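You operate a simulated robot arm through the tools that you are given. There is no shell and no other tool.

The job below is to be done with a simulated two-armed robot. You get a single attempt, and the scene is never put back.

JOB
Carry the yellow tray with both arms and set it on the top of the grey stand.

The check looks at the end state, three seconds after you hand in, the way a careful person would. Anything else that was tipped, shoved, dropped, spilled or broken makes it a failure.

ROBOT AND FRAMES
Two 7-joint arms with two-finger parallel grippers on one trunk, on a base that moves. Base frame: it is fixed to the floor where the robot stands at the start and does not move with it; the origin is under the middle of the robot, x ahead of it, y to its left, z up. Units: mm, rad, N and s.
The left shoulder is at the start at [110, 169, 1511], the right one opposite. With the tool pointing down near the work surface each hand reaches from about 400 to 720 mm from the robot's upright axis, wherever it stands, measured 20 degrees to its own side. Places, roughly: top of the grey stand [-1400, 0, 700]; yellow tray [-2250, -500, 750]. Payload 1.57 kg a hand.
Tool frame (each hand has its own): the origin (TCP) lies between the finger pads and is the grasp point; the fingertips stand 30 mm ahead of it; z points along the fingers, y is the line along which they close. The gripper opens to 80 mm. The fingers are 17 mm wide and 12 mm thick; the gripper's body (40 by 82 mm) begins 80 mm behind the TCP.
Orientation is that of the tool frame in the base frame, as a unit quaternion [w, x, y, z]. With the fingers straight down and closing along the base's y, the tool's x points along the base's -x, its y along +y and its z along -z.

CONTROLS
- The arms move only by the tool nudge_tool. It takes "left_moves", "right_moves" or both (then of equal length, played together; a hand with none holds still); each is a list of rows, each an object (a shift or turn left out is 0, a gripper value left out holds the last) with "xyz": the shift along the tool's x, y, z in cm, a list of three; "rot": the turn, a rotation vector about the tool's x, y, z in degrees, a list of three. In form: [{"xyz": [dx, dy, dz], "rot": [ax, ay, az]}, ...]. A call has 1 to 20 rows; each row is the pose to reach, as a shift and turn from the pose commanded when the call began, along the tool's axes at that moment. "left_fingers" and "right_fingers" are, for a hand that has rows, the opening, from 0 (shut) to 1 (fully open), set as the call begins (left out, the last holds). Each row takes 0.2 s and may step no farther than 50 mm and 0.15 rad from the row before; otherwise, or with a gripper value out of range, the whole call is refused. A pose out of reach is approached as far as the arm can. The call stops where the force on the tool passes 40 N (or 10 N more than at its start, if that is more) or the arm is blocked; 0.2 s more then pass. Each finger travels about 72 mm/s and halts on what it meets, pressing with about 34 N; the grip force reading is that of the motor and also rises with nothing between the fingers. The clock runs only during rows and for 0.2 s after the last one: add rows that repeat a pose to give the fingers time. It gives the time, the measured TCP pose, the force on the tool (base axes), the opening and the grip force at its end, in the units of the frame above (readings bear some noise), with the torque about the TCP (base axes, N m) and any sound that the robot's microphone picked up.
- Cameras (640 x 400 px; columns grow to the right, rows downward): "scene" is now at [112.4, -43.4, 1669.8]; the picture's right is [-0.80, -0.59, 0.00], its down [-0.55, 0.75, -0.36] and it looks along [0.22, -0.29, -0.93] (base axes); focal length 214 px, centre (320, 200). "left" rides on the left gripper at [72, 7, -122] in its tool frame; the picture's right is [-0.09, 1.00, 0.00], its down [-0.84, -0.08, -0.54] and it looks along [-0.54, -0.05, 0.84] (tool axes); focal length 238 px, centre (320, 200). "right" rides on the right gripper at [72, -7, -122] in its tool frame; the picture's right is [0.09, 1.00, 0.00], its down [-0.84, 0.08, -0.54] and it looks along [-0.54, 0.05, 0.84] (tool axes); focal length 238 px, centre (320, 200). There is no depth. A picture from a camera that has moved, and an enlarged one, comes with that camera's place and axes in the base frame and with its lens.
- grab_frame(camera): a new picture of that camera. The clock stands still meanwhile.
- raise_lower(by): slides the trunk up (or, below 0, down) by that many mm; the arms and the scene camera ride with it, the base frame stays. It gives what a move gives, with no picture.
- base_move(legs): drives the robot by 1 to 6 legs, each [ahead, left, turn to the left] in mm, mm and rad, along the robot's own axes; the way and the turn of a leg run together, so that a leg with both is an arc; at most 1500 mm and 3.142 rad a leg. The arms and the cameras ride along, it lands a little off, and it stops where it bumps. It gives what a move gives.
- head_to(pan, tilt): turns the head with the scene camera to pan (to the left, within 1.501 rad either way) and tilt (down, from -0.506 to 1.204), counted from straight ahead of the robot. It gives what a move gives.
- inspect(camera, box): a new picture of the part [left, top, right, bottom] of that camera's present view, enlarged. The clock stands still meanwhile.
- close_job(): hands the job in; it is judged then, once.

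Nothing tells you exact positions but the pictures and the camera data. Unless the task says otherwise, let go and move clear before handing in.

The tools are called by a JSON object that holds its "op" and its "data". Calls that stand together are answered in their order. nudge_tool: Moves the arms, as the interface text tells. Its arguments: {"type":"object","properties":{"left_moves":{"type":"array","items":{"type":"object","properties":{"xyz":{"type":"array","items":{"type":"number"}},"rot":{"type":"array","items":{"type":"number"}}}}},"left_fingers":{"type":"number"},"right_moves":{"type":"array","items":{"type":"object","properties":{"xyz":{"type":"array","items":{"type":"number"}},"rot":{"type":"array","items":{"type":"number"}}}}},"right_fingers":{"type":"number"}},"required":[]} The other tools are called the same way: raise_lower (by) moves the trunk up or down; base_move (legs) drives the base; head_to (pan, tilt) turns the head that bears the scene camera; grab_frame (camera) takes a picture; inspect (camera, box) takes an enlarged picture of a part of a camera's view; close_job () hands the job in.

At the start:

```text
t: 0.0
left_tcp_pos: [658.0, 269.3, 1022.9]
left_tcp_rot: [0.0, -0.001, 1.0, 0.0]
left_ft_force: [0.3, 0.3, 0.0]
left_wrist_torque: [-0.03, -0.03, 0.02]
left_width: 80.1
left_finger_force: 0.1
right_tcp_pos: [635.6, -317.9, 1025.8]
right_tcp_rot: [0.0, 0.001, 1.0, 0.001]
right_ft_force: [-0.8, 0.3, -0.1]
right_wrist_torque: [0.0, 0.01, -0.02]
right_width: 80.3
right_finger_force: 0.0
trunk travel left (down, up): [-825.0, 65.0]
robot x, y, heading: [-3.2, -2.4, 0.001]
head pan, tilt (commanded): [-0.934, 1.201]
```

scene: 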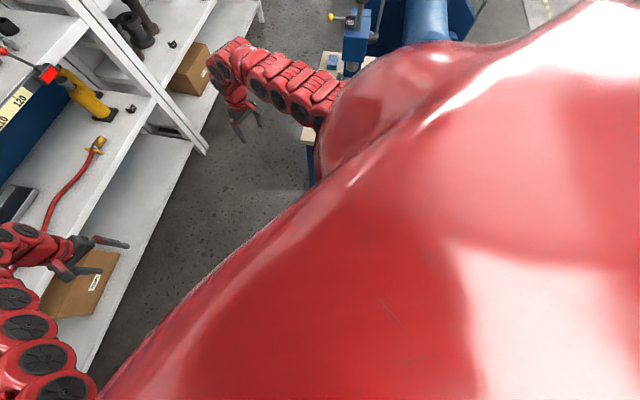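
right: 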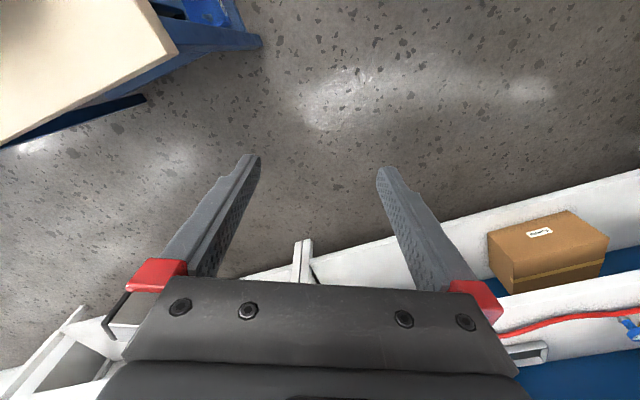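
left: 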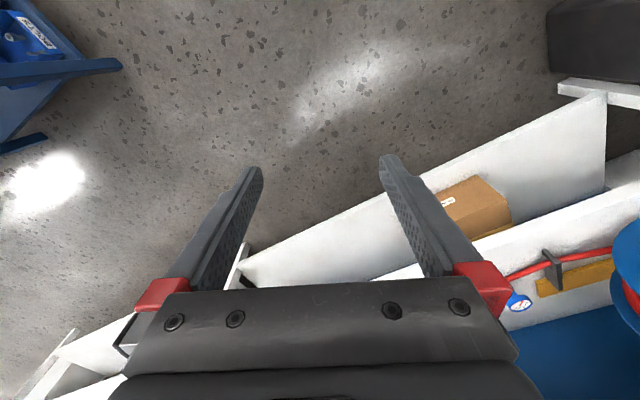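

I see shelves and a bench around the robot; the tray and stand should be behind me. I'll look around with the head before moving.

{"op": "head_to", "data": {"pan": 1.5, "tilt": 0.4}}

{"op": "grab_frame", "data": {"camera": "scene"}}

{"op": "head_to", "data": {"pan": -1.5, "tilt": 0.4}}

{"op": "grab_frame", "data": {"camera": "scene"}}

{"op": "head_to", "data": {"pan": 0, "tilt": 0.5}}

{"op": "grab_frame", "data": {"camera": "scene"}}

```text
t: 2.2
left_tcp_pos: [658.3, 271.0, 1024.4]
left_tcp_rot: [0.0, 0.0, 1.0, 0.001]
left_ft_force: [-0.4, -0.7, -0.5]
left_wrist_torque: [0.02, 0.02, 0.0]
left_width: 80.0
left_finger_force: 0.1
right_tcp_pos: [635.4, -319.1, 1024.3]
right_tcp_rot: [0.0, 0.0, 1.0, 0.001]
right_ft_force: [0.2, -0.1, -0.2]
right_wrist_torque: [0.01, 0.01, 0.0]
right_width: 80.0
right_finger_force: 0.0
trunk travel left (down, up): [-825.0, 65.0]
robot x, y, heading: [0.3, -2.0, 0.0]
head pan, tilt (commanded): [1.499, 0.4]
```

```text
taken
camera scene: at [85.8, 94.0, 1732.6], right [1.0, -0.07, 0.0], down [-0.03, -0.39, -0.92], along [0.07, 0.92, -0.39], focal length 214 px, centre (320, 200)
```

scene: 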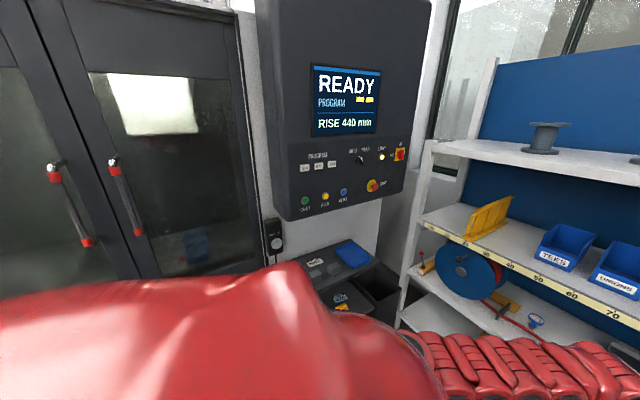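

```text
t: 4.8
left_tcp_pos: [658.7, 270.4, 1024.6]
left_tcp_rot: [0.0, -0.001, 1.0, 0.0]
left_ft_force: [0.5, 1.1, -0.3]
left_wrist_torque: [-0.02, -0.04, -0.02]
left_width: 79.8
left_finger_force: 0.0
right_tcp_pos: [635.2, -318.7, 1024.5]
right_tcp_rot: [-0.001, 0.001, 1.0, 0.001]
right_ft_force: [0.4, -0.1, -1.1]
right_wrist_torque: [0.0, 0.02, -0.02]
right_width: 79.8
right_finger_force: 0.0
trunk travel left (down, up): [-825.0, 65.0]
robot x, y, heading: [1.1, -0.0, -0.001]
head pan, tilt (commanded): [-1.499, 0.4]
```

```text
taken
camera scene: at [85.8, -90.8, 1732.7], right [-1.0, -0.07, 0.0], down [-0.03, 0.39, -0.92], along [0.07, -0.92, -0.39], focal length 214 px, centre (320, 200)
```

scene: 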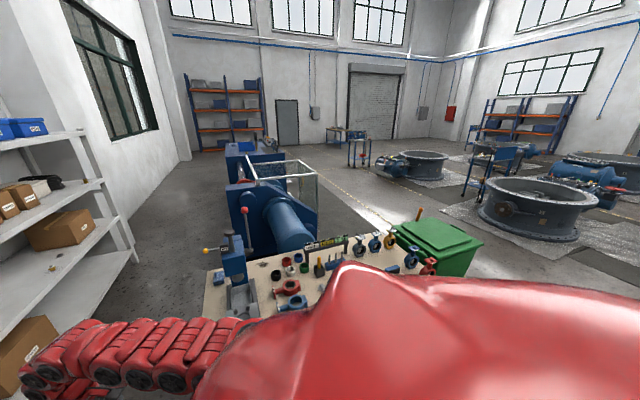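

```text
t: 6.4
left_tcp_pos: [657.3, 270.2, 1023.8]
left_tcp_rot: [0.0, 0.0, 1.0, 0.0]
left_ft_force: [0.6, -0.2, -1.2]
left_wrist_torque: [-0.01, 0.0, -0.04]
left_width: 80.1
left_finger_force: 0.0
right_tcp_pos: [635.2, -320.2, 1024.4]
right_tcp_rot: [0.0, 0.002, 1.0, 0.001]
right_ft_force: [-0.3, -0.7, -0.2]
right_wrist_torque: [0.01, -0.01, 0.0]
right_width: 80.0
right_finger_force: 0.0
trunk travel left (down, up): [-825.0, 65.0]
robot x, y, heading: [1.6, -3.9, 0.003]
head pan, tilt (commanded): [0.0, 0.499]
```

```text
taken
camera scene: at [170.1, 1.5, 1723.5], right [0.0, -1.0, 0.0], down [-0.48, 0.0, -0.88], along [0.88, 0.0, -0.48], focal length 214 px, centre (320, 200)
```

scene: 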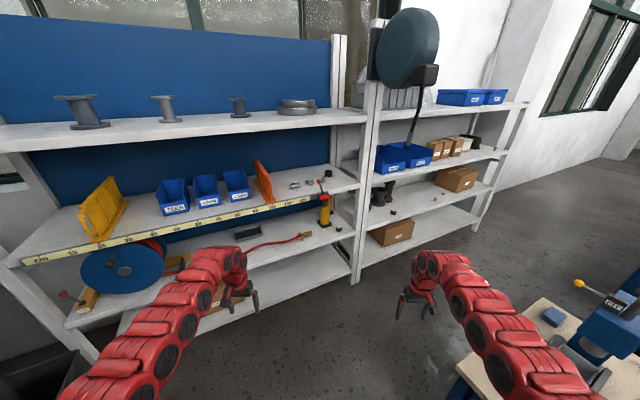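

The stand and tray are behind me, with a bench close on my right and a machine panel on my left. I'll pull both arms in first, then check how far away the left panel is before turning.

{"op": "nudge_tool", "data": {"left_moves": [{"xyz": [4, 0, 0]}, {"xyz": [8, 0, 0]}, {"xyz": [12, 0, 0]}, {"xyz": [16, 0, 0]}, {"xyz": [19, 0, 0]}, {"xyz": [21, 0, 0]}, {"xyz": [21, 0, 0]}], "right_moves": [{"xyz": [4, 0, 0]}, {"xyz": [8, 0, 0]}, {"xyz": [12, 0, 0]}, {"xyz": [16, 0, 0]}, {"xyz": [18, 0, 0]}, {"xyz": [19, 0, 0]}, {"xyz": [19, 0, 0]}]}}

{"op": "head_to", "data": {"pan": 0.8, "tilt": 0.6}}

{"op": "grab_frame", "data": {"camera": "scene"}}

{"op": "head_to", "data": {"pan": -0.8, "tilt": 0.7}}

{"op": "grab_frame", "data": {"camera": "scene"}}

```text
t: 8.0
left_tcp_pos: [561.9, 299.4, 942.0]
left_tcp_rot: [-0.001, -0.001, 1.0, 0.0]
left_ft_force: [0.8, 0.1, 0.5]
left_wrist_torque: [-0.02, -0.01, 0.01]
left_width: 79.9
left_finger_force: 0.1
left hand out of reach, approached as far as the arm can: row 2, 3, 4, 5, 6, 7
right_tcp_pos: [549.4, -367.3, 956.3]
right_tcp_rot: [0.0, 0.002, 1.0, 0.001]
right_ft_force: [-0.7, 0.2, -0.2]
right_wrist_torque: [-0.02, 0.02, 0.0]
right_width: 80.2
right_finger_force: 0.0
right hand out of reach, approached as far as the arm can: row 1, 2, 3, 4, 5, 6, 7
trunk travel left (down, up): [-825.0, 65.0]
robot x, y, heading: [-1.8, -4.3, -0.004]
head pan, tilt (commanded): [0.0, 0.499]
```

```text
t: 9.2
left_tcp_pos: [562.6, 300.2, 941.4]
left_tcp_rot: [-0.001, -0.001, 1.0, 0.0]
left_ft_force: [-0.1, 0.3, -1.0]
left_wrist_torque: [-0.02, 0.03, 0.0]
left_width: 80.2
left_finger_force: 0.1
right_tcp_pos: [550.8, -366.6, 956.8]
right_tcp_rot: [-0.001, 0.001, 1.0, 0.0]
right_ft_force: [0.8, 0.0, 0.5]
right_wrist_torque: [0.01, -0.02, 0.01]
right_width: 80.2
right_finger_force: 0.0
trunk travel left (down, up): [-825.0, 65.0]
robot x, y, heading: [2.1, -1.0, -0.002]
head pan, tilt (commanded): [0.799, 0.6]
```

```text
taken
camera scene: at [140.8, 64.8, 1714.4], right [0.72, -0.7, 0.0], down [-0.39, -0.4, -0.83], along [0.58, 0.59, -0.56], focal length 214 px, centre (320, 200)
```

scene: 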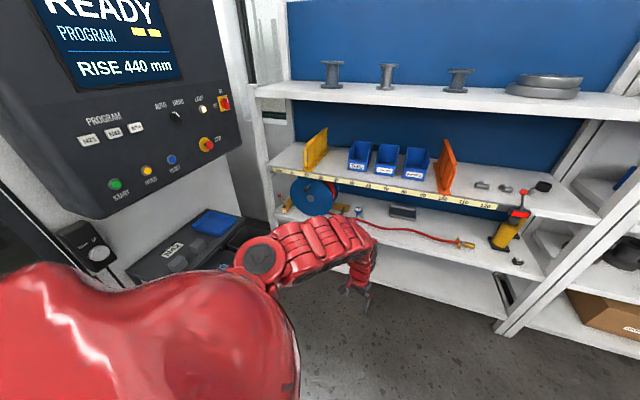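

```text
t: 10.8
left_tcp_pos: [561.6, 300.7, 941.2]
left_tcp_rot: [0.0, -0.001, 1.0, 0.0]
left_ft_force: [0.1, -0.4, -0.3]
left_wrist_torque: [-0.04, -0.01, -0.03]
left_width: 79.8
left_finger_force: 0.0
right_tcp_pos: [551.4, -365.9, 958.0]
right_tcp_rot: [-0.001, 0.0, 1.0, 0.001]
right_ft_force: [0.0, -0.8, -0.6]
right_wrist_torque: [-0.01, 0.01, 0.0]
right_width: 80.0
right_finger_force: 0.0
trunk travel left (down, up): [-825.0, 65.0]
robot x, y, heading: [-1.6, -2.2, -0.002]
head pan, tilt (commanded): [-0.799, 0.7]
```

```text
taken
camera scene: at [138.4, -59.3, 1705.8], right [-0.72, -0.7, 0.0], down [-0.45, 0.46, -0.76], along [0.53, -0.55, -0.64], focal length 214 px, centre (320, 200)
```

scene: 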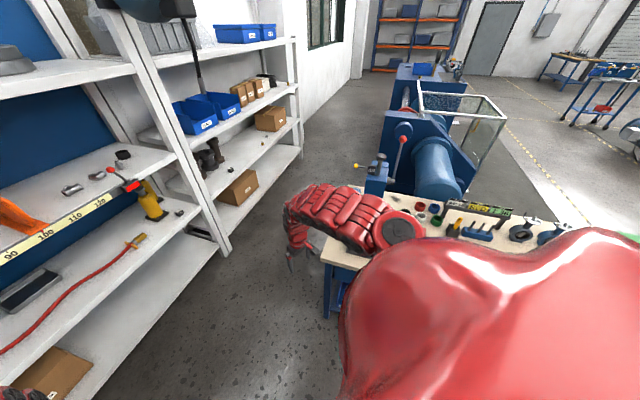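

The left panel is at about y≈880 and above z≈1330, and the space below it is clear, so turning left within a 700 mm radius looks safe. I'll turn in steps and keep looking.

{"op": "head_to", "data": {"pan": 1.3, "tilt": 0.5}}

{"op": "base_move", "data": {"legs": [[0, 0, 0.8]]}}

{"op": "grab_frame", "data": {"camera": "scene"}}

```text
t: 12.8
left_tcp_pos: [562.7, 299.5, 942.1]
left_tcp_rot: [-0.001, -0.001, 1.0, 0.0]
left_ft_force: [0.1, -0.7, 0.2]
left_wrist_torque: [-0.02, 0.0, 0.01]
left_width: 80.0
left_finger_force: 0.1
right_tcp_pos: [549.5, -367.0, 957.3]
right_tcp_rot: [-0.001, 0.002, 1.0, 0.001]
right_ft_force: [0.4, -0.3, 0.4]
right_wrist_torque: [-0.01, 0.01, -0.02]
right_width: 80.3
right_finger_force: 0.0
trunk travel left (down, up): [-825.0, 65.0]
robot x, y, heading: [3.6, -1.3, 0.005]
head pan, tilt (commanded): [1.3, 0.499]
```

```text
t: 15.3
left_tcp_pos: [166.9, 614.8, 941.4]
left_tcp_rot: [-0.001, -0.398, 0.918, 0.0]
left_ft_force: [0.3, -0.1, -0.1]
left_wrist_torque: [0.01, 0.0, 0.01]
left_width: 80.2
left_finger_force: 0.0
right_tcp_pos: [644.6, 150.5, 956.3]
right_tcp_rot: [-0.002, -0.396, 0.918, 0.0]
right_ft_force: [0.1, 0.3, 0.5]
right_wrist_torque: [0.0, 0.0, 0.0]
right_width: 80.1
right_finger_force: 0.1
trunk travel left (down, up): [-825.0, 65.0]
robot x, y, heading: [-1.9, 2.2, 0.813]
head pan, tilt (commanded): [1.3, 0.499]
```

```text
taken
camera scene: at [6.6, 137.7, 1723.5], right [0.85, 0.52, 0.0], down [0.25, -0.41, -0.88], along [-0.46, 0.75, -0.48], focal length 214 px, centre (320, 200)
```

scene: 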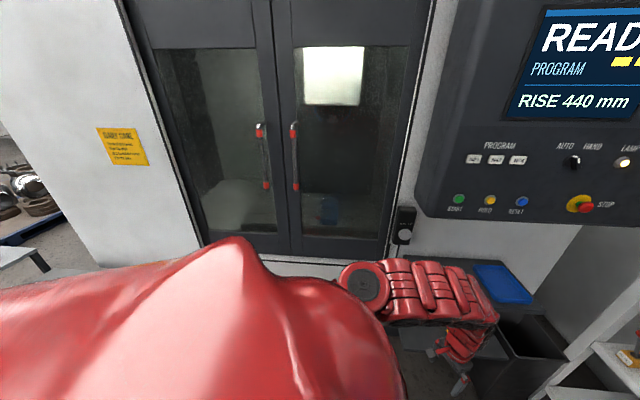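

The way round is clear so far: the machine doors are well back, and there is a grey surface at the far left edge of the view. I'll keep turning left.

{"op": "base_move", "data": {"legs": [[0, 0, 0.7]]}}

{"op": "grab_frame", "data": {"camera": "scene"}}

```text
t: 17.6
left_tcp_pos: [-273.4, 576.6, 940.6]
left_tcp_rot: [0.0, -0.691, 0.723, 0.0]
left_ft_force: [0.4, 0.3, -0.1]
left_wrist_torque: [0.01, 0.0, 0.02]
left_width: 79.9
left_finger_force: 0.1
right_tcp_pos: [393.8, 532.1, 957.3]
right_tcp_rot: [-0.001, -0.689, 0.724, 0.0]
right_ft_force: [-0.3, 0.3, -0.4]
right_wrist_torque: [0.02, 0.03, -0.02]
right_width: 80.1
right_finger_force: 0.0
trunk travel left (down, up): [-825.0, 65.0]
robot x, y, heading: [-0.3, -3.1, 1.527]
head pan, tilt (commanded): [1.3, 0.499]
```

```text
taken
camera scene: at [-83.5, 110.4, 1723.5], right [0.31, 0.95, 0.0], down [0.45, -0.15, -0.88], along [-0.83, 0.28, -0.48], focal length 214 px, centre (320, 200)
```

scene: 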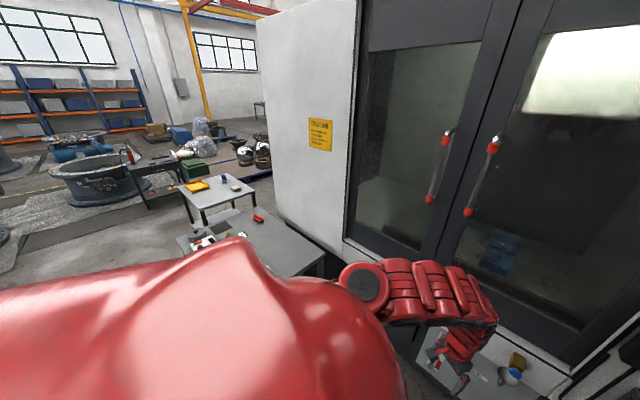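

Now I can see two grey tables: a nearer one, probably the stand, and a farther one with the yellow tray on it. I'll continue the turn and look straight at them.

{"op": "base_move", "data": {"legs": [[0, 0, 0.8]]}}

{"op": "head_to", "data": {"pan": 0.6, "tilt": 0.5}}

{"op": "grab_frame", "data": {"camera": "scene"}}

```text
t: 20.1
left_tcp_pos: [-604.6, 202.0, 941.7]
left_tcp_rot: [0.0, 0.919, -0.395, 0.001]
left_ft_force: [0.5, -0.2, 0.1]
left_wrist_torque: [0.0, -0.01, 0.01]
left_width: 79.9
left_finger_force: 0.0
right_tcp_pos: [-111.4, 652.0, 957.1]
right_tcp_rot: [0.002, 0.918, -0.398, 0.001]
right_ft_force: [0.3, -0.2, 0.4]
right_wrist_torque: [-0.01, 0.02, 0.01]
right_width: 80.0
right_finger_force: 0.1
trunk travel left (down, up): [-825.0, 65.0]
robot x, y, heading: [1.5, -2.5, 2.329]
head pan, tilt (commanded): [1.3, 0.499]
```

```text
t: 21.2
left_tcp_pos: [-602.9, 202.3, 941.7]
left_tcp_rot: [0.001, 0.919, -0.394, 0.001]
left_ft_force: [0.3, 0.3, 0.1]
left_wrist_torque: [0.01, 0.01, 0.0]
left_width: 80.0
left_finger_force: 0.1
right_tcp_pos: [-110.6, 652.5, 956.9]
right_tcp_rot: [0.0, 0.918, -0.397, 0.001]
right_ft_force: [0.5, 0.9, 0.1]
right_wrist_torque: [0.02, 0.0, 0.02]
right_width: 80.0
right_finger_force: 0.1
trunk travel left (down, up): [-825.0, 65.0]
robot x, y, heading: [1.0, 0.9, 2.332]
head pan, tilt (commanded): [0.6, 0.499]
```

```text
taken
camera scene: at [-145.2, 79.1, 1723.5], right [0.21, 0.98, 0.0], down [0.47, -0.1, -0.88], along [-0.86, 0.18, -0.48], focal length 214 px, centre (320, 200)
```

scene: 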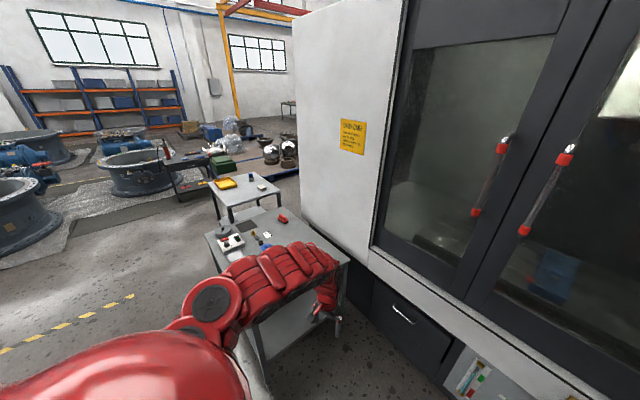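

The near stand is around [-1450, 0], with some items on it, and the tray table is beyond it. I'll finish the turn toward -x and look ahead.

{"op": "base_move", "data": {"legs": [[0, 0, 0.81]]}}

{"op": "head_to", "data": {"pan": 0.0, "tilt": 0.55}}

{"op": "grab_frame", "data": {"camera": "scene"}}

{"op": "inspect", "data": {"camera": "scene", "box": [200, 80, 440, 260]}}

```text
t: 23.7
left_tcp_pos: [-562.5, -298.9, 942.2]
left_tcp_rot: [0.0, 1.0, -0.001, 0.001]
left_ft_force: [-0.9, -0.2, 0.2]
left_wrist_torque: [-0.01, 0.01, 0.0]
left_width: 80.0
left_finger_force: 0.1
right_tcp_pos: [-550.1, 367.4, 957.7]
right_tcp_rot: [0.002, 1.0, -0.002, 0.001]
right_ft_force: [0.2, 0.3, 0.0]
right_wrist_torque: [0.01, 0.02, -0.02]
right_width: 79.8
right_finger_force: 0.1
trunk travel left (down, up): [-825.0, 65.0]
robot x, y, heading: [-4.1, -1.5, 3.144]
head pan, tilt (commanded): [0.6, 0.499]
```

```text
t: 24.7
left_tcp_pos: [-561.6, -298.3, 942.6]
left_tcp_rot: [0.0, 1.0, 0.0, 0.001]
left_ft_force: [0.6, 0.6, 0.8]
left_wrist_torque: [0.03, 0.0, -0.02]
left_width: 79.9
left_finger_force: 0.2
right_tcp_pos: [-549.8, 367.8, 959.1]
right_tcp_rot: [0.0, 1.0, -0.002, 0.0]
right_ft_force: [0.6, -0.4, -0.2]
right_wrist_torque: [0.02, 0.02, 0.01]
right_width: 79.9
right_finger_force: 0.0
trunk travel left (down, up): [-825.0, 65.0]
robot x, y, heading: [1.5, -1.6, 3.14]
head pan, tilt (commanded): [0.0, 0.55]
```

```text
taken
camera scene: at [-171.2, 1.9, 1718.9], right [0.0, 1.0, 0.0], down [0.52, 0.0, -0.85], along [-0.85, 0.0, -0.52], focal length 214 px, centre (320, 200)
```

scene: 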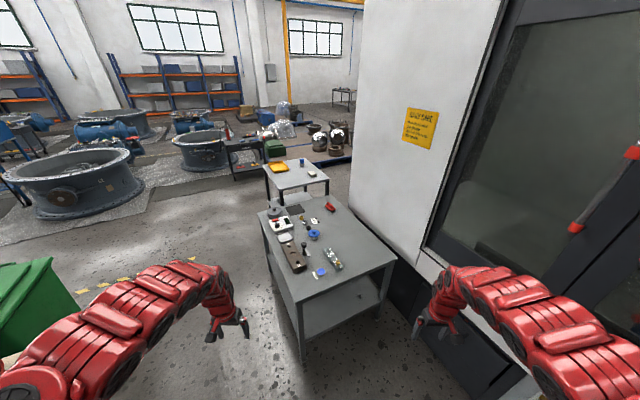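

```text
2.22 times, centred on (320, 170) of scene
camera zoom: at [-171.2, 1.9, 1718.9], right [0.0, 1.0, 0.0], down [0.52, 0.0, -0.85], along [-0.85, 0.0, -0.52], focal length 477 px, centre (320, 267)
```

zoom: 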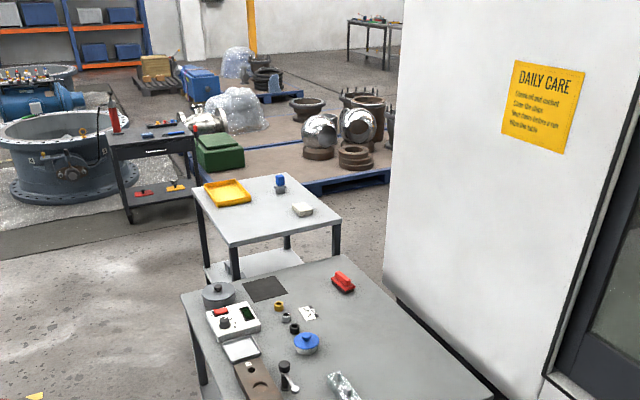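

I can see the grey stand, rotated about 25° and cluttered along its left side, with a yellow tray on the farther small table. I'll zoom in on both.

{"op": "inspect", "data": {"camera": "scene", "box": [260, 150, 340, 200]}}

{"op": "inspect", "data": {"camera": "scene", "box": [245, 190, 405, 290]}}

```text
8.00 times, centred on (300, 175) of scene
camera zoom: at [-171.2, 1.9, 1718.9], right [0.0, 1.0, 0.0], down [0.52, 0.0, -0.85], along [-0.85, 0.0, -0.52], focal length 1716 px, centre (480, 400)
```

zoom: 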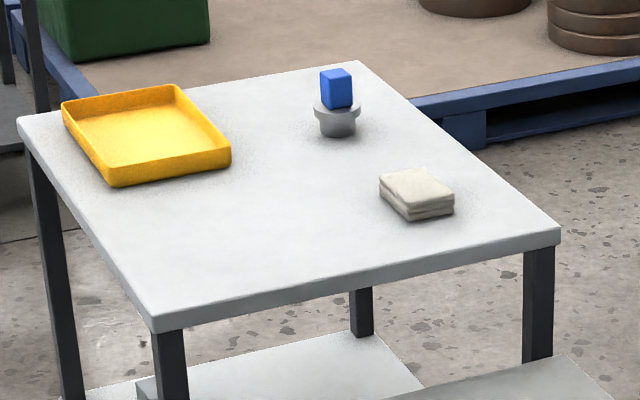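

```text
4.00 times, centred on (325, 240) of scene
camera zoom: at [-171.2, 1.9, 1718.9], right [0.0, 1.0, 0.0], down [0.52, 0.0, -0.85], along [-0.85, 0.0, -0.52], focal length 858 px, centre (300, 40)
```

zoom: 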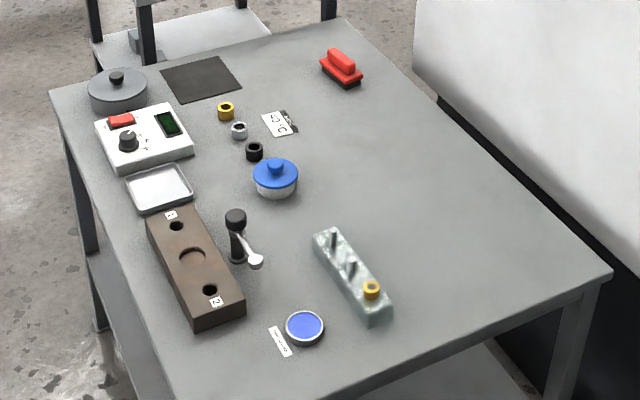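

The tray is empty and lies on the far-left part of the farther table, so I'll need to reach it from that table's left side. I'll look left to check the route between the bench and the stand.

{"op": "head_to", "data": {"pan": 1.0, "tilt": 0.7}}

{"op": "grab_frame", "data": {"camera": "scene"}}

{"op": "head_to", "data": {"pan": -0.7, "tilt": 0.7}}

{"op": "grab_frame", "data": {"camera": "scene"}}

{"op": "head_to", "data": {"pan": 0.4, "tilt": 0.4}}

{"op": "grab_frame", "data": {"camera": "scene"}}

```text
t: 26.0
left_tcp_pos: [-562.1, -298.9, 941.3]
left_tcp_rot: [0.0, 1.0, 0.0, 0.0]
left_ft_force: [0.1, -0.2, -0.7]
left_wrist_torque: [0.0, 0.0, 0.02]
left_width: 79.9
left_finger_force: 0.1
right_tcp_pos: [-549.0, 368.5, 956.2]
right_tcp_rot: [0.001, 1.0, -0.002, 0.001]
right_ft_force: [-0.1, -1.0, 0.5]
right_wrist_torque: [0.01, -0.02, -0.03]
right_width: 79.7
right_finger_force: 0.0
trunk travel left (down, up): [-825.0, 65.0]
robot x, y, heading: [-1.2, 1.7, 3.142]
head pan, tilt (commanded): [1.0, 0.7]
```

```text
taken
camera scene: at [-127.6, -69.6, 1705.8], right [-0.84, 0.54, 0.0], down [0.35, 0.54, -0.76], along [-0.41, -0.64, -0.64], focal length 214 px, centre (320, 200)
```

scene: 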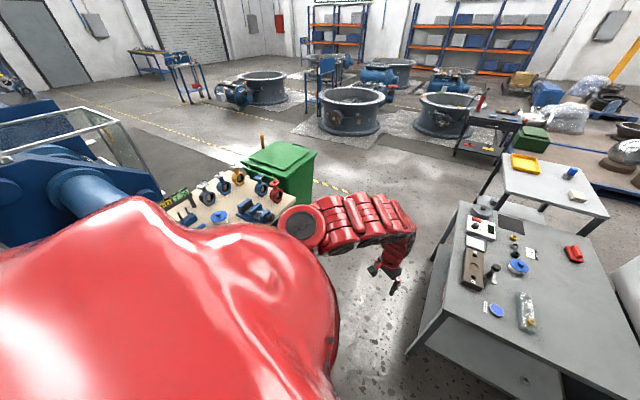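

```text
t: 27.7
left_tcp_pos: [-562.8, -299.8, 942.8]
left_tcp_rot: [0.001, 1.0, 0.001, 0.002]
left_ft_force: [-0.4, 0.4, 1.4]
left_wrist_torque: [0.0, 0.01, -0.05]
left_width: 79.9
left_finger_force: 0.1
right_tcp_pos: [-550.2, 368.1, 957.0]
right_tcp_rot: [0.001, 1.0, -0.003, 0.001]
right_ft_force: [0.6, 0.4, -0.1]
right_wrist_torque: [0.0, 0.02, 0.0]
right_width: 80.1
right_finger_force: 0.1
trunk travel left (down, up): [-825.0, 65.0]
robot x, y, heading: [-0.2, -1.0, 3.14]
head pan, tilt (commanded): [-0.7, 0.7]
```

```text
taken
camera scene: at [-146.4, 56.5, 1705.8], right [0.65, 0.76, 0.0], down [0.49, -0.42, -0.76], along [-0.58, 0.49, -0.64], focal length 214 px, centre (320, 200)
```

scene: 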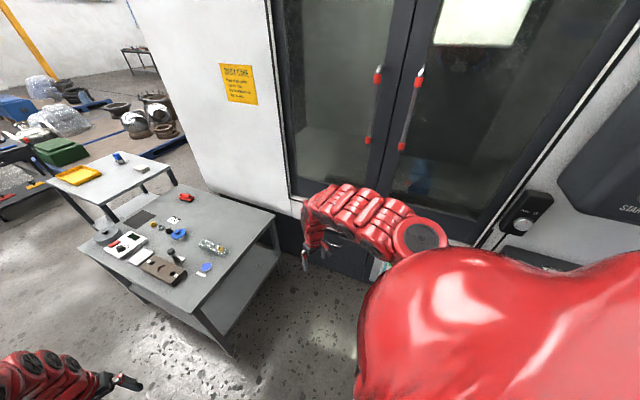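

```text
t: 29.1
left_tcp_pos: [-563.6, -299.8, 941.0]
left_tcp_rot: [-0.001, 1.0, 0.0, 0.0]
left_ft_force: [-0.6, 0.5, 0.7]
left_wrist_torque: [-0.01, 0.0, 0.01]
left_width: 80.2
left_finger_force: 0.1
right_tcp_pos: [-550.8, 368.3, 957.8]
right_tcp_rot: [0.001, 1.0, -0.002, 0.001]
right_ft_force: [0.5, -1.1, 0.4]
right_wrist_torque: [-0.02, 0.02, 0.04]
right_width: 80.0
right_finger_force: 0.0
trunk travel left (down, up): [-825.0, 65.0]
robot x, y, heading: [2.3, 3.1, 3.139]
head pan, tilt (commanded): [0.4, 0.4]
```

```text
taken
camera scene: at [-166.9, -34.0, 1732.6], right [-0.39, 0.92, 0.0], down [0.36, 0.15, -0.92], along [-0.85, -0.36, -0.39], focal length 214 px, centre (320, 200)
```

scene: 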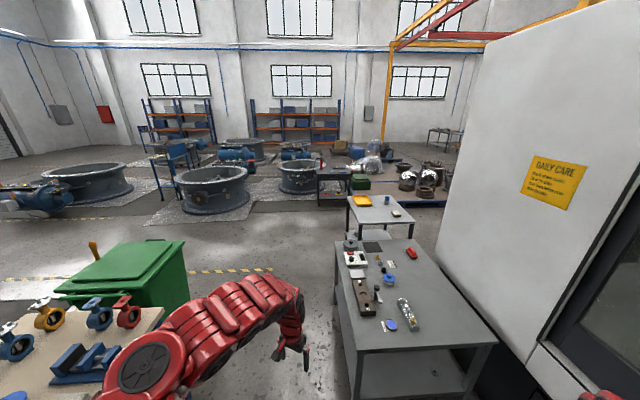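

The route to the left passes between the bench end and the stand's near-left corner. I'll check that gap with the left gripper camera.

{"op": "grab_frame", "data": {"camera": "left"}}

{"op": "grab_frame", "data": {"camera": "right"}}

{"op": "head_to", "data": {"pan": 1.5, "tilt": 0.9}}

{"op": "grab_frame", "data": {"camera": "scene"}}

```text
taken
camera left: at [-490.8, -305.8, 1064.5], right [-0.09, -1.0, 0.0], down [-0.84, 0.08, 0.54], along [-0.54, 0.05, -0.84], focal length 238 px, centre (320, 200)
```

left: 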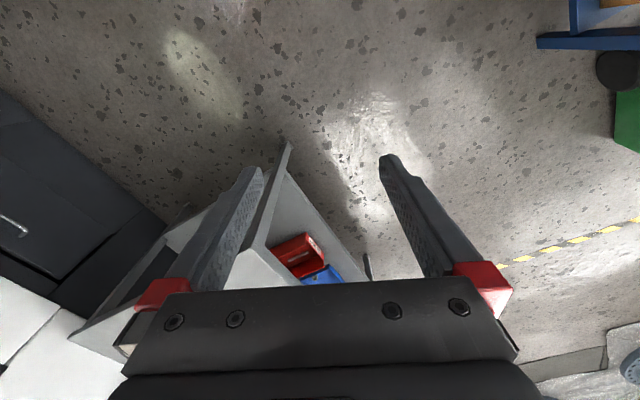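

```text
taken
camera right: at [-479.0, 374.4, 1079.6], right [0.09, -1.0, 0.0], down [-0.84, -0.07, 0.54], along [-0.54, -0.05, -0.84], focal length 238 px, centre (320, 200)
```

right: 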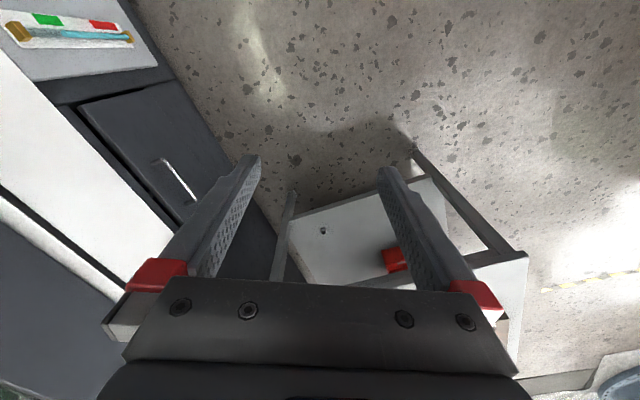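

```text
t: 30.4
left_tcp_pos: [-562.1, -298.6, 941.2]
left_tcp_rot: [0.0, 1.0, 0.0, 0.001]
left_ft_force: [0.7, 0.7, -0.4]
left_wrist_torque: [0.0, 0.0, 0.02]
left_width: 80.0
left_finger_force: 0.0
right_tcp_pos: [-549.7, 368.6, 956.9]
right_tcp_rot: [0.001, 1.0, -0.001, 0.002]
right_ft_force: [0.2, 0.1, 0.1]
right_wrist_torque: [0.0, 0.0, 0.02]
right_width: 80.1
right_finger_force: 0.1
trunk travel left (down, up): [-825.0, 65.0]
robot x, y, heading: [2.3, -1.6, 3.143]
head pan, tilt (commanded): [1.499, 0.901]
```

```text
taken
camera scene: at [-87.1, -73.6, 1689.7], right [-1.0, 0.07, 0.0], down [0.06, 0.78, -0.62], along [-0.05, -0.62, -0.78], focal length 214 px, centre (320, 200)
```

scene: 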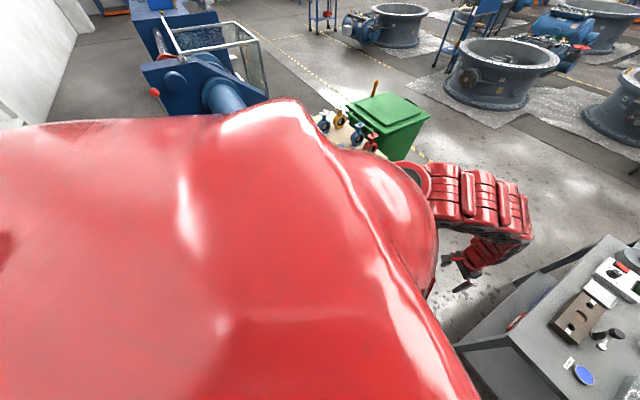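

The bench, stand and table all share one orientation, rotated about 26.5° from my frame, and there is a clear lane roughly 1 m wide between the bench front and the stand's left side. I'll turn to line up with that lane, sidestep slightly left, and drive partway along it.

{"op": "base_move", "data": {"legs": [[0, 0, 0.464], [0, 220, 0], [700, 0, 0]]}}

{"op": "head_to", "data": {"pan": -0.5, "tilt": 0.5}}

{"op": "grab_frame", "data": {"camera": "scene"}}

```text
t: 36.8
left_tcp_pos: [-880.9, -1029.7, 941.6]
left_tcp_rot: [-0.001, 0.973, 0.233, 0.0]
left_ft_force: [0.0, 0.0, -0.2]
left_wrist_torque: [-0.01, 0.0, -0.01]
left_width: 80.1
left_finger_force: 0.1
right_tcp_pos: [-1173.2, -430.3, 957.7]
right_tcp_rot: [0.0, 0.973, 0.231, 0.002]
right_ft_force: [-0.6, 0.0, -0.1]
right_wrist_torque: [0.01, 0.01, -0.03]
right_width: 80.0
right_finger_force: 0.0
trunk travel left (down, up): [-825.0, 65.0]
robot x, y, heading: [-516.1, -506.8, -2.674]
head pan, tilt (commanded): [1.499, 0.901]
```

```text
t: 38.8
left_tcp_pos: [-881.5, -1030.8, 942.1]
left_tcp_rot: [0.0, 0.973, 0.232, 0.001]
left_ft_force: [-0.1, -0.9, 0.4]
left_wrist_torque: [0.0, 0.01, -0.02]
left_width: 80.0
left_finger_force: 0.1
right_tcp_pos: [-1173.5, -429.8, 957.8]
right_tcp_rot: [0.001, 0.973, 0.231, 0.0]
right_ft_force: [0.5, 0.7, 0.0]
right_wrist_torque: [-0.01, -0.02, -0.02]
right_width: 79.9
right_finger_force: 0.0
trunk travel left (down, up): [-825.0, 65.0]
robot x, y, heading: [-517.1, -510.9, -2.671]
head pan, tilt (commanded): [-0.499, 0.499]
```

```text
taken
camera scene: at [-679.3, -541.0, 1723.5], right [0.03, 1.0, 0.0], down [0.48, -0.01, -0.88], along [-0.88, 0.03, -0.48], focal length 214 px, centre (320, 200)
```

scene: 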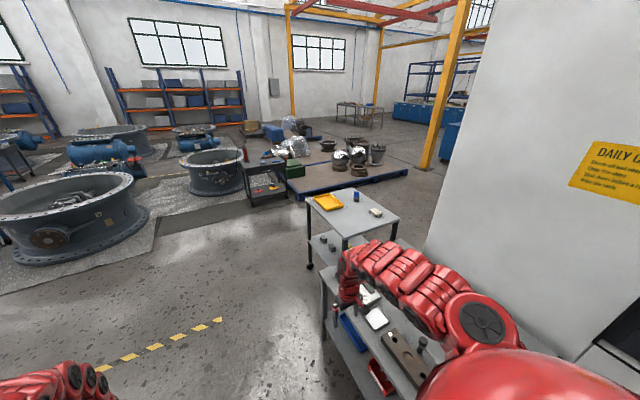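

The tray table seems to have casters, so I must not touch it. I'll zoom in on the tray from here to triangulate its height.

{"op": "inspect", "data": {"camera": "scene", "box": [290, 170, 410, 245]}}

```text
5.33 times, centred on (350, 208) of scene
camera zoom: at [-679.3, -541.0, 1723.5], right [0.03, 1.0, 0.0], down [0.48, -0.01, -0.88], along [-0.88, 0.03, -0.48], focal length 1144 px, centre (160, 160)
```

zoom: 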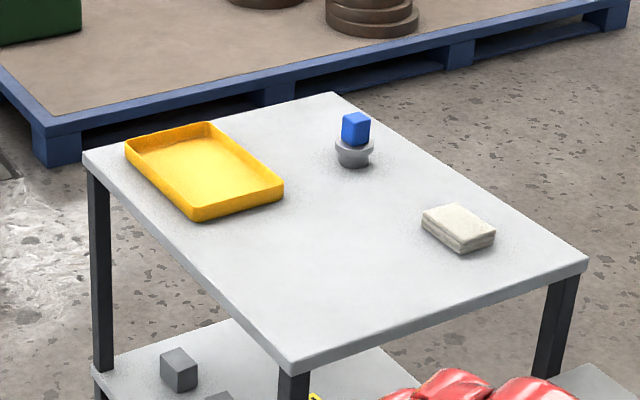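

Triangulating puts the tray at about [-2232, -429], with the table top near z≈835. It is about 220×150 mm and aligned with the table. I'll drive along the lane to a point left of the tray, then turn right to face it.

{"op": "base_move", "data": {"legs": [[1490, 80, 0], [0, 0, -1.571]]}}

{"op": "head_to", "data": {"pan": 0, "tilt": 0.75}}

{"op": "grab_frame", "data": {"camera": "scene"}}

```text
t: 50.0
left_tcp_pos: [-2295.2, -851.7, 941.5]
left_tcp_rot: [0.0, 0.838, -0.546, 0.0]
left_ft_force: [-0.5, 0.1, 0.3]
left_wrist_torque: [0.0, 0.01, 0.02]
left_width: 80.3
left_finger_force: 0.1
right_tcp_pos: [-1679.6, -594.3, 957.3]
right_tcp_rot: [0.002, 0.837, -0.548, 0.001]
right_ft_force: [0.2, -0.5, -0.5]
right_wrist_torque: [0.0, 0.01, 0.01]
right_width: 80.1
right_finger_force: 0.1
trunk travel left (down, up): [-825.0, 65.0]
robot x, y, heading: [-1799.2, -1242.9, 1.981]
head pan, tilt (commanded): [-0.499, 0.499]
```

```text
t: 51.0
left_tcp_pos: [-2293.3, -851.1, 940.3]
left_tcp_rot: [0.0, 0.838, -0.546, 0.001]
left_ft_force: [-0.5, -0.2, -1.4]
left_wrist_torque: [0.01, 0.01, 0.01]
left_width: 80.1
left_finger_force: 0.0
right_tcp_pos: [-1678.4, -593.5, 956.8]
right_tcp_rot: [0.001, 0.837, -0.548, 0.001]
right_ft_force: [0.0, 0.3, -0.6]
right_wrist_torque: [0.0, -0.01, 0.01]
right_width: 80.0
right_finger_force: 0.1
trunk travel left (down, up): [-825.0, 65.0]
robot x, y, heading: [-1792.0, -1245.0, 1.99]
head pan, tilt (commanded): [0.0, 0.75]
```

```text
taken
camera scene: at [-1860.5, -1094.3, 1701.6], right [0.92, 0.4, 0.0], down [0.27, -0.62, -0.73], along [-0.29, 0.67, -0.68], focal length 214 px, centre (320, 200)
```

scene: 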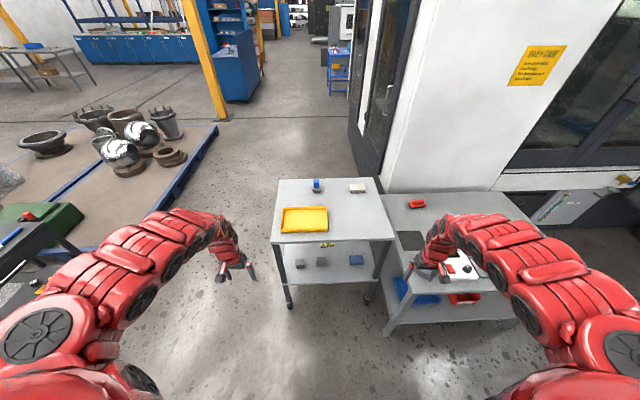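

I'm now facing the table with the tray in front. I'll zoom in to measure its pose and rim.

{"op": "inspect", "data": {"camera": "scene", "box": [260, 170, 400, 257.5]}}

{"op": "inspect", "data": {"camera": "scene", "box": [270, 195, 334, 235]}}

{"op": "inspect", "data": {"camera": "scene", "box": [260, 220, 420, 320]}}

```text
4.57 times, centred on (330, 214) of scene
camera zoom: at [-1860.5, -1094.3, 1701.6], right [0.92, 0.4, 0.0], down [0.27, -0.62, -0.73], along [-0.29, 0.67, -0.68], focal length 980 px, centre (274, 137)
```

zoom: 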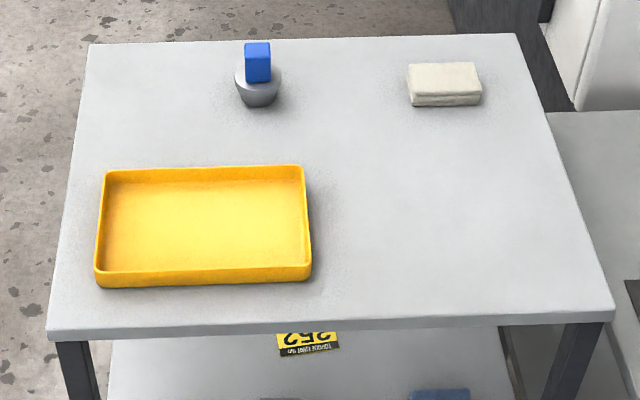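

```text
10.00 times, centred on (302, 215) of scene
camera zoom: at [-1860.5, -1094.3, 1701.6], right [0.92, 0.4, 0.0], down [0.27, -0.62, -0.73], along [-0.29, 0.67, -0.68], focal length 2145 px, centre (500, 50)
```

zoom: 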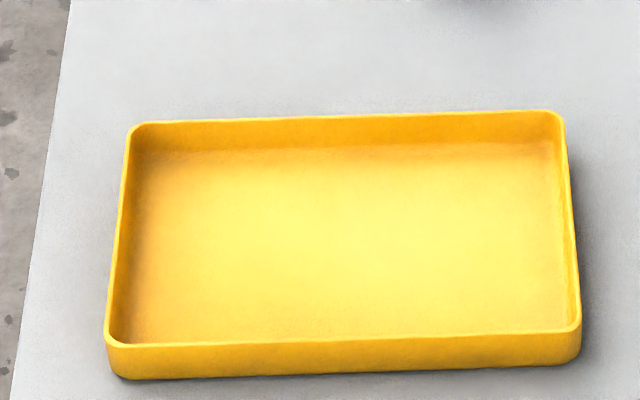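

```text
4.00 times, centred on (340, 270) of scene
camera zoom: at [-1860.5, -1094.3, 1701.6], right [0.92, 0.4, 0.0], down [0.27, -0.62, -0.73], along [-0.29, 0.67, -0.68], focal length 858 px, centre (240, -80)
```

zoom: 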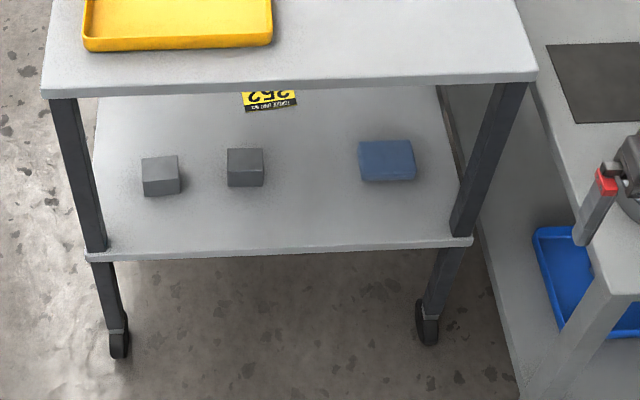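

The tray is about 240×155 mm with a 30 mm wall, centred near [-2243, -427] and rotated about 26°; the rim is at z≈865. I'll bring the hands in front of me over open floor to test reach before driving closer.

{"op": "nudge_tool", "data": {"left_moves": [{"xyz": [-1.2, -2.3, 0]}, {"xyz": [-2.4, -4.6, 0]}, {"xyz": [-3.6, -6.9, 0]}, {"xyz": [-4.8, -9.2, 0]}, {"xyz": [-6, -11.6, 0]}, {"xyz": [-7, -13.9, 0]}, {"xyz": [-7, -13.9, 0]}], "right_moves": [{"xyz": [-1.4, 3.5, 0.3]}, {"xyz": [-2.8, 7.0, 0.6]}, {"xyz": [-4.2, 10.5, 0.9]}, {"xyz": [-5.6, 14, 1.2]}, {"xyz": [-7, 17.5, 1.4]}, {"xyz": [-8.2, 20.8, 1.6]}, {"xyz": [-8.2, 20.8, 1.6]}]}}

{"op": "grab_frame", "data": {"camera": "scene"}}

```text
t: 52.5
left_tcp_pos: [-2194.6, -732.9, 941.4]
left_tcp_rot: [0.0, 0.837, -0.547, 0.0]
left_ft_force: [0.9, -0.4, -0.4]
left_wrist_torque: [-0.02, 0.01, -0.02]
left_width: 79.8
left_finger_force: 0.0
right_tcp_pos: [-1902.4, -600.4, 940.8]
right_tcp_rot: [0.001, 0.836, -0.548, -0.001]
right_ft_force: [0.3, 0.4, 1.0]
right_wrist_torque: [-0.04, 0.01, -0.02]
right_width: 80.0
right_finger_force: 0.1
trunk travel left (down, up): [-825.0, 65.0]
robot x, y, heading: [-1789.0, -1242.5, 1.985]
head pan, tilt (commanded): [0.0, 0.75]
```

```text
taken
camera scene: at [-1860.3, -1094.5, 1701.6], right [0.92, 0.4, 0.0], down [0.27, -0.62, -0.73], along [-0.29, 0.67, -0.68], focal length 214 px, centre (320, 200)
```

scene: 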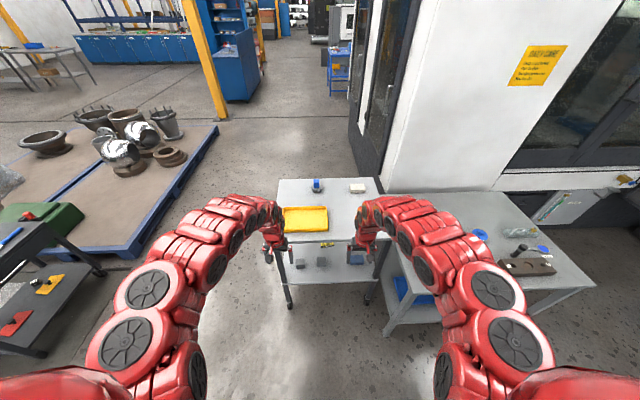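

Reach is fine at this height. I'll straighten the heading and drive about 300 mm closer, with the fingers passing roughly 45 mm above the tray rim.

{"op": "base_move", "data": {"legs": [[0, 0, 0.041], [0, 45, 0], [200, 0, 0]]}}

{"op": "grab_frame", "data": {"camera": "scene"}}

{"op": "grab_frame", "data": {"camera": "left"}}

{"op": "grab_frame", "data": {"camera": "right"}}

```text
t: 55.0
left_tcp_pos: [-2344.1, -589.6, 941.4]
left_tcp_rot: [0.0, 0.849, -0.529, -0.001]
left_ft_force: [-0.2, 0.3, -0.2]
left_wrist_torque: [-0.01, -0.03, 0.0]
left_width: 80.1
left_finger_force: 0.0
right_tcp_pos: [-2054.3, -446.0, 940.8]
right_tcp_rot: [0.001, 0.848, -0.531, -0.001]
right_ft_force: [0.5, 0.1, 0.3]
right_wrist_torque: [-0.02, 0.0, 0.03]
right_width: 79.5
right_finger_force: 0.0
trunk travel left (down, up): [-825.0, 65.0]
robot x, y, heading: [-1918.0, -1084.6, 2.025]
head pan, tilt (commanded): [0.0, 0.75]
```

```text
taken
camera scene: at [-1992.6, -938.3, 1701.7], right [0.9, 0.44, 0.0], down [0.3, -0.61, -0.73], along [-0.32, 0.66, -0.68], focal length 214 px, centre (320, 200)
```

scene: 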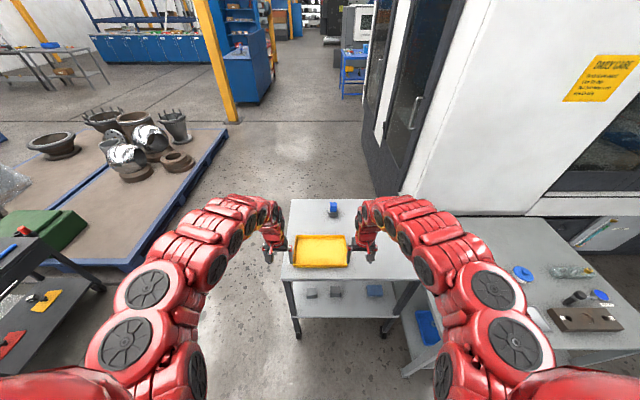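

```text
taken
camera left: at [-2317.0, -656.8, 1064.9], right [-0.93, -0.36, 0.0], down [-0.3, 0.79, 0.54], along [-0.19, 0.51, -0.84], focal length 238 px, centre (320, 200)
```

left: 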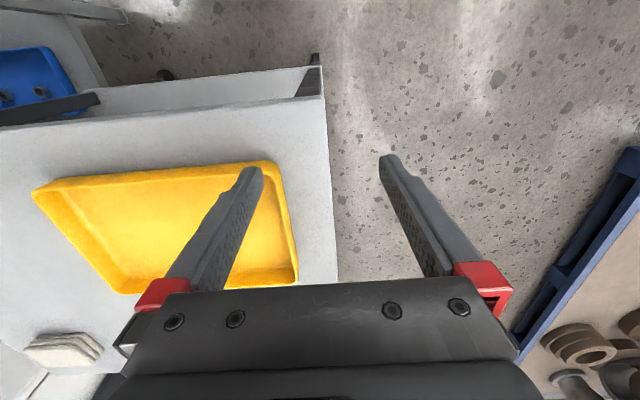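

```text
taken
camera right: at [-2018.4, -507.6, 1063.7], right [-0.86, -0.52, 0.0], down [-0.43, 0.72, 0.54], along [-0.28, 0.46, -0.84], focal length 238 px, centre (320, 200)
```

right: 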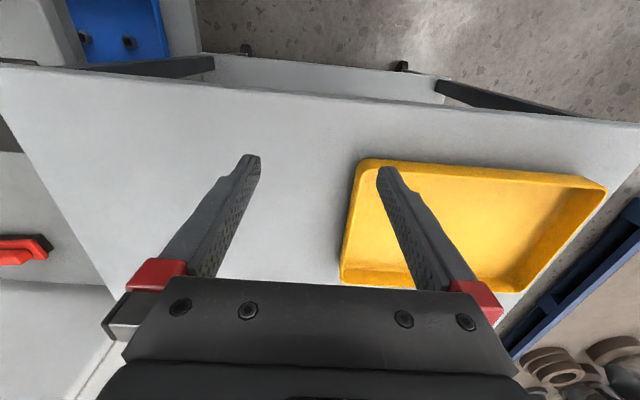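

Both gripper cameras agree with the scene view: the tray is about 239×161 mm, centred at [-2241, -429], with its long axis at 25.9°. I'll move 100 mm closer so the hands are level with the short walls.

{"op": "base_move", "data": {"legs": [[100, 0, 0]]}}

{"op": "grab_frame", "data": {"camera": "left"}}

{"op": "grab_frame", "data": {"camera": "right"}}

{"op": "grab_frame", "data": {"camera": "scene"}}

```text
t: 56.2
left_tcp_pos: [-2386.2, -500.2, 941.0]
left_tcp_rot: [0.0, 0.849, -0.529, 0.0]
left_ft_force: [0.1, -0.1, 0.5]
left_wrist_torque: [-0.01, -0.04, -0.01]
left_width: 80.0
left_finger_force: 0.2
right_tcp_pos: [-2097.5, -356.2, 940.8]
right_tcp_rot: [0.001, 0.847, -0.532, 0.0]
right_ft_force: [0.4, 0.3, 0.1]
right_wrist_torque: [0.0, 0.03, 0.0]
right_width: 80.3
right_finger_force: 0.0
trunk travel left (down, up): [-825.0, 65.0]
robot x, y, heading: [-1961.8, -995.5, 2.028]
head pan, tilt (commanded): [0.0, 0.75]
```

```text
taken
camera left: at [-2360.5, -567.2, 1064.7], right [-0.93, -0.36, 0.0], down [-0.3, 0.79, 0.54], along [-0.19, 0.51, -0.84], focal length 238 px, centre (320, 200)
```

left: 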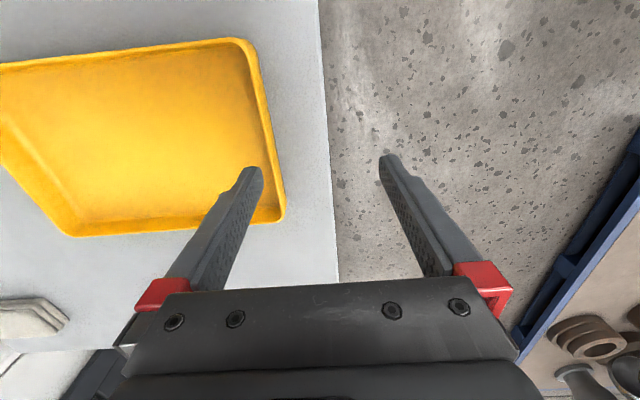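

```text
taken
camera right: at [-2061.8, -418.1, 1063.6], right [-0.86, -0.52, 0.0], down [-0.43, 0.72, 0.54], along [-0.28, 0.46, -0.84], focal length 238 px, centre (320, 200)
```

right: 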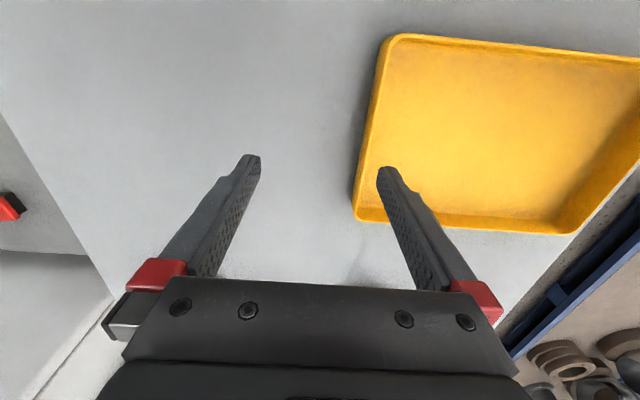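

```text
taken
camera scene: at [-2036.4, -848.7, 1701.7], right [0.9, 0.44, 0.0], down [0.3, -0.61, -0.73], along [-0.32, 0.66, -0.68], focal length 214 px, centre (320, 200)
```

scene: 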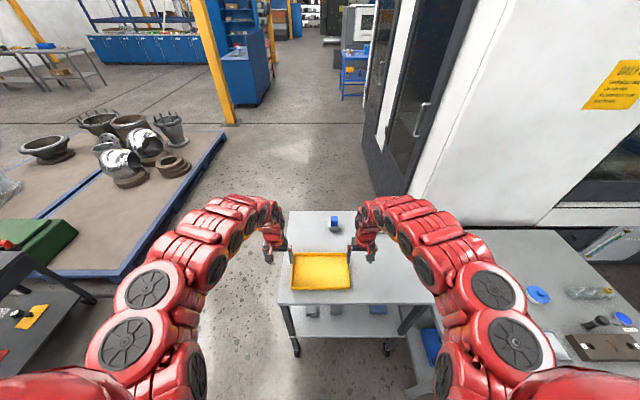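

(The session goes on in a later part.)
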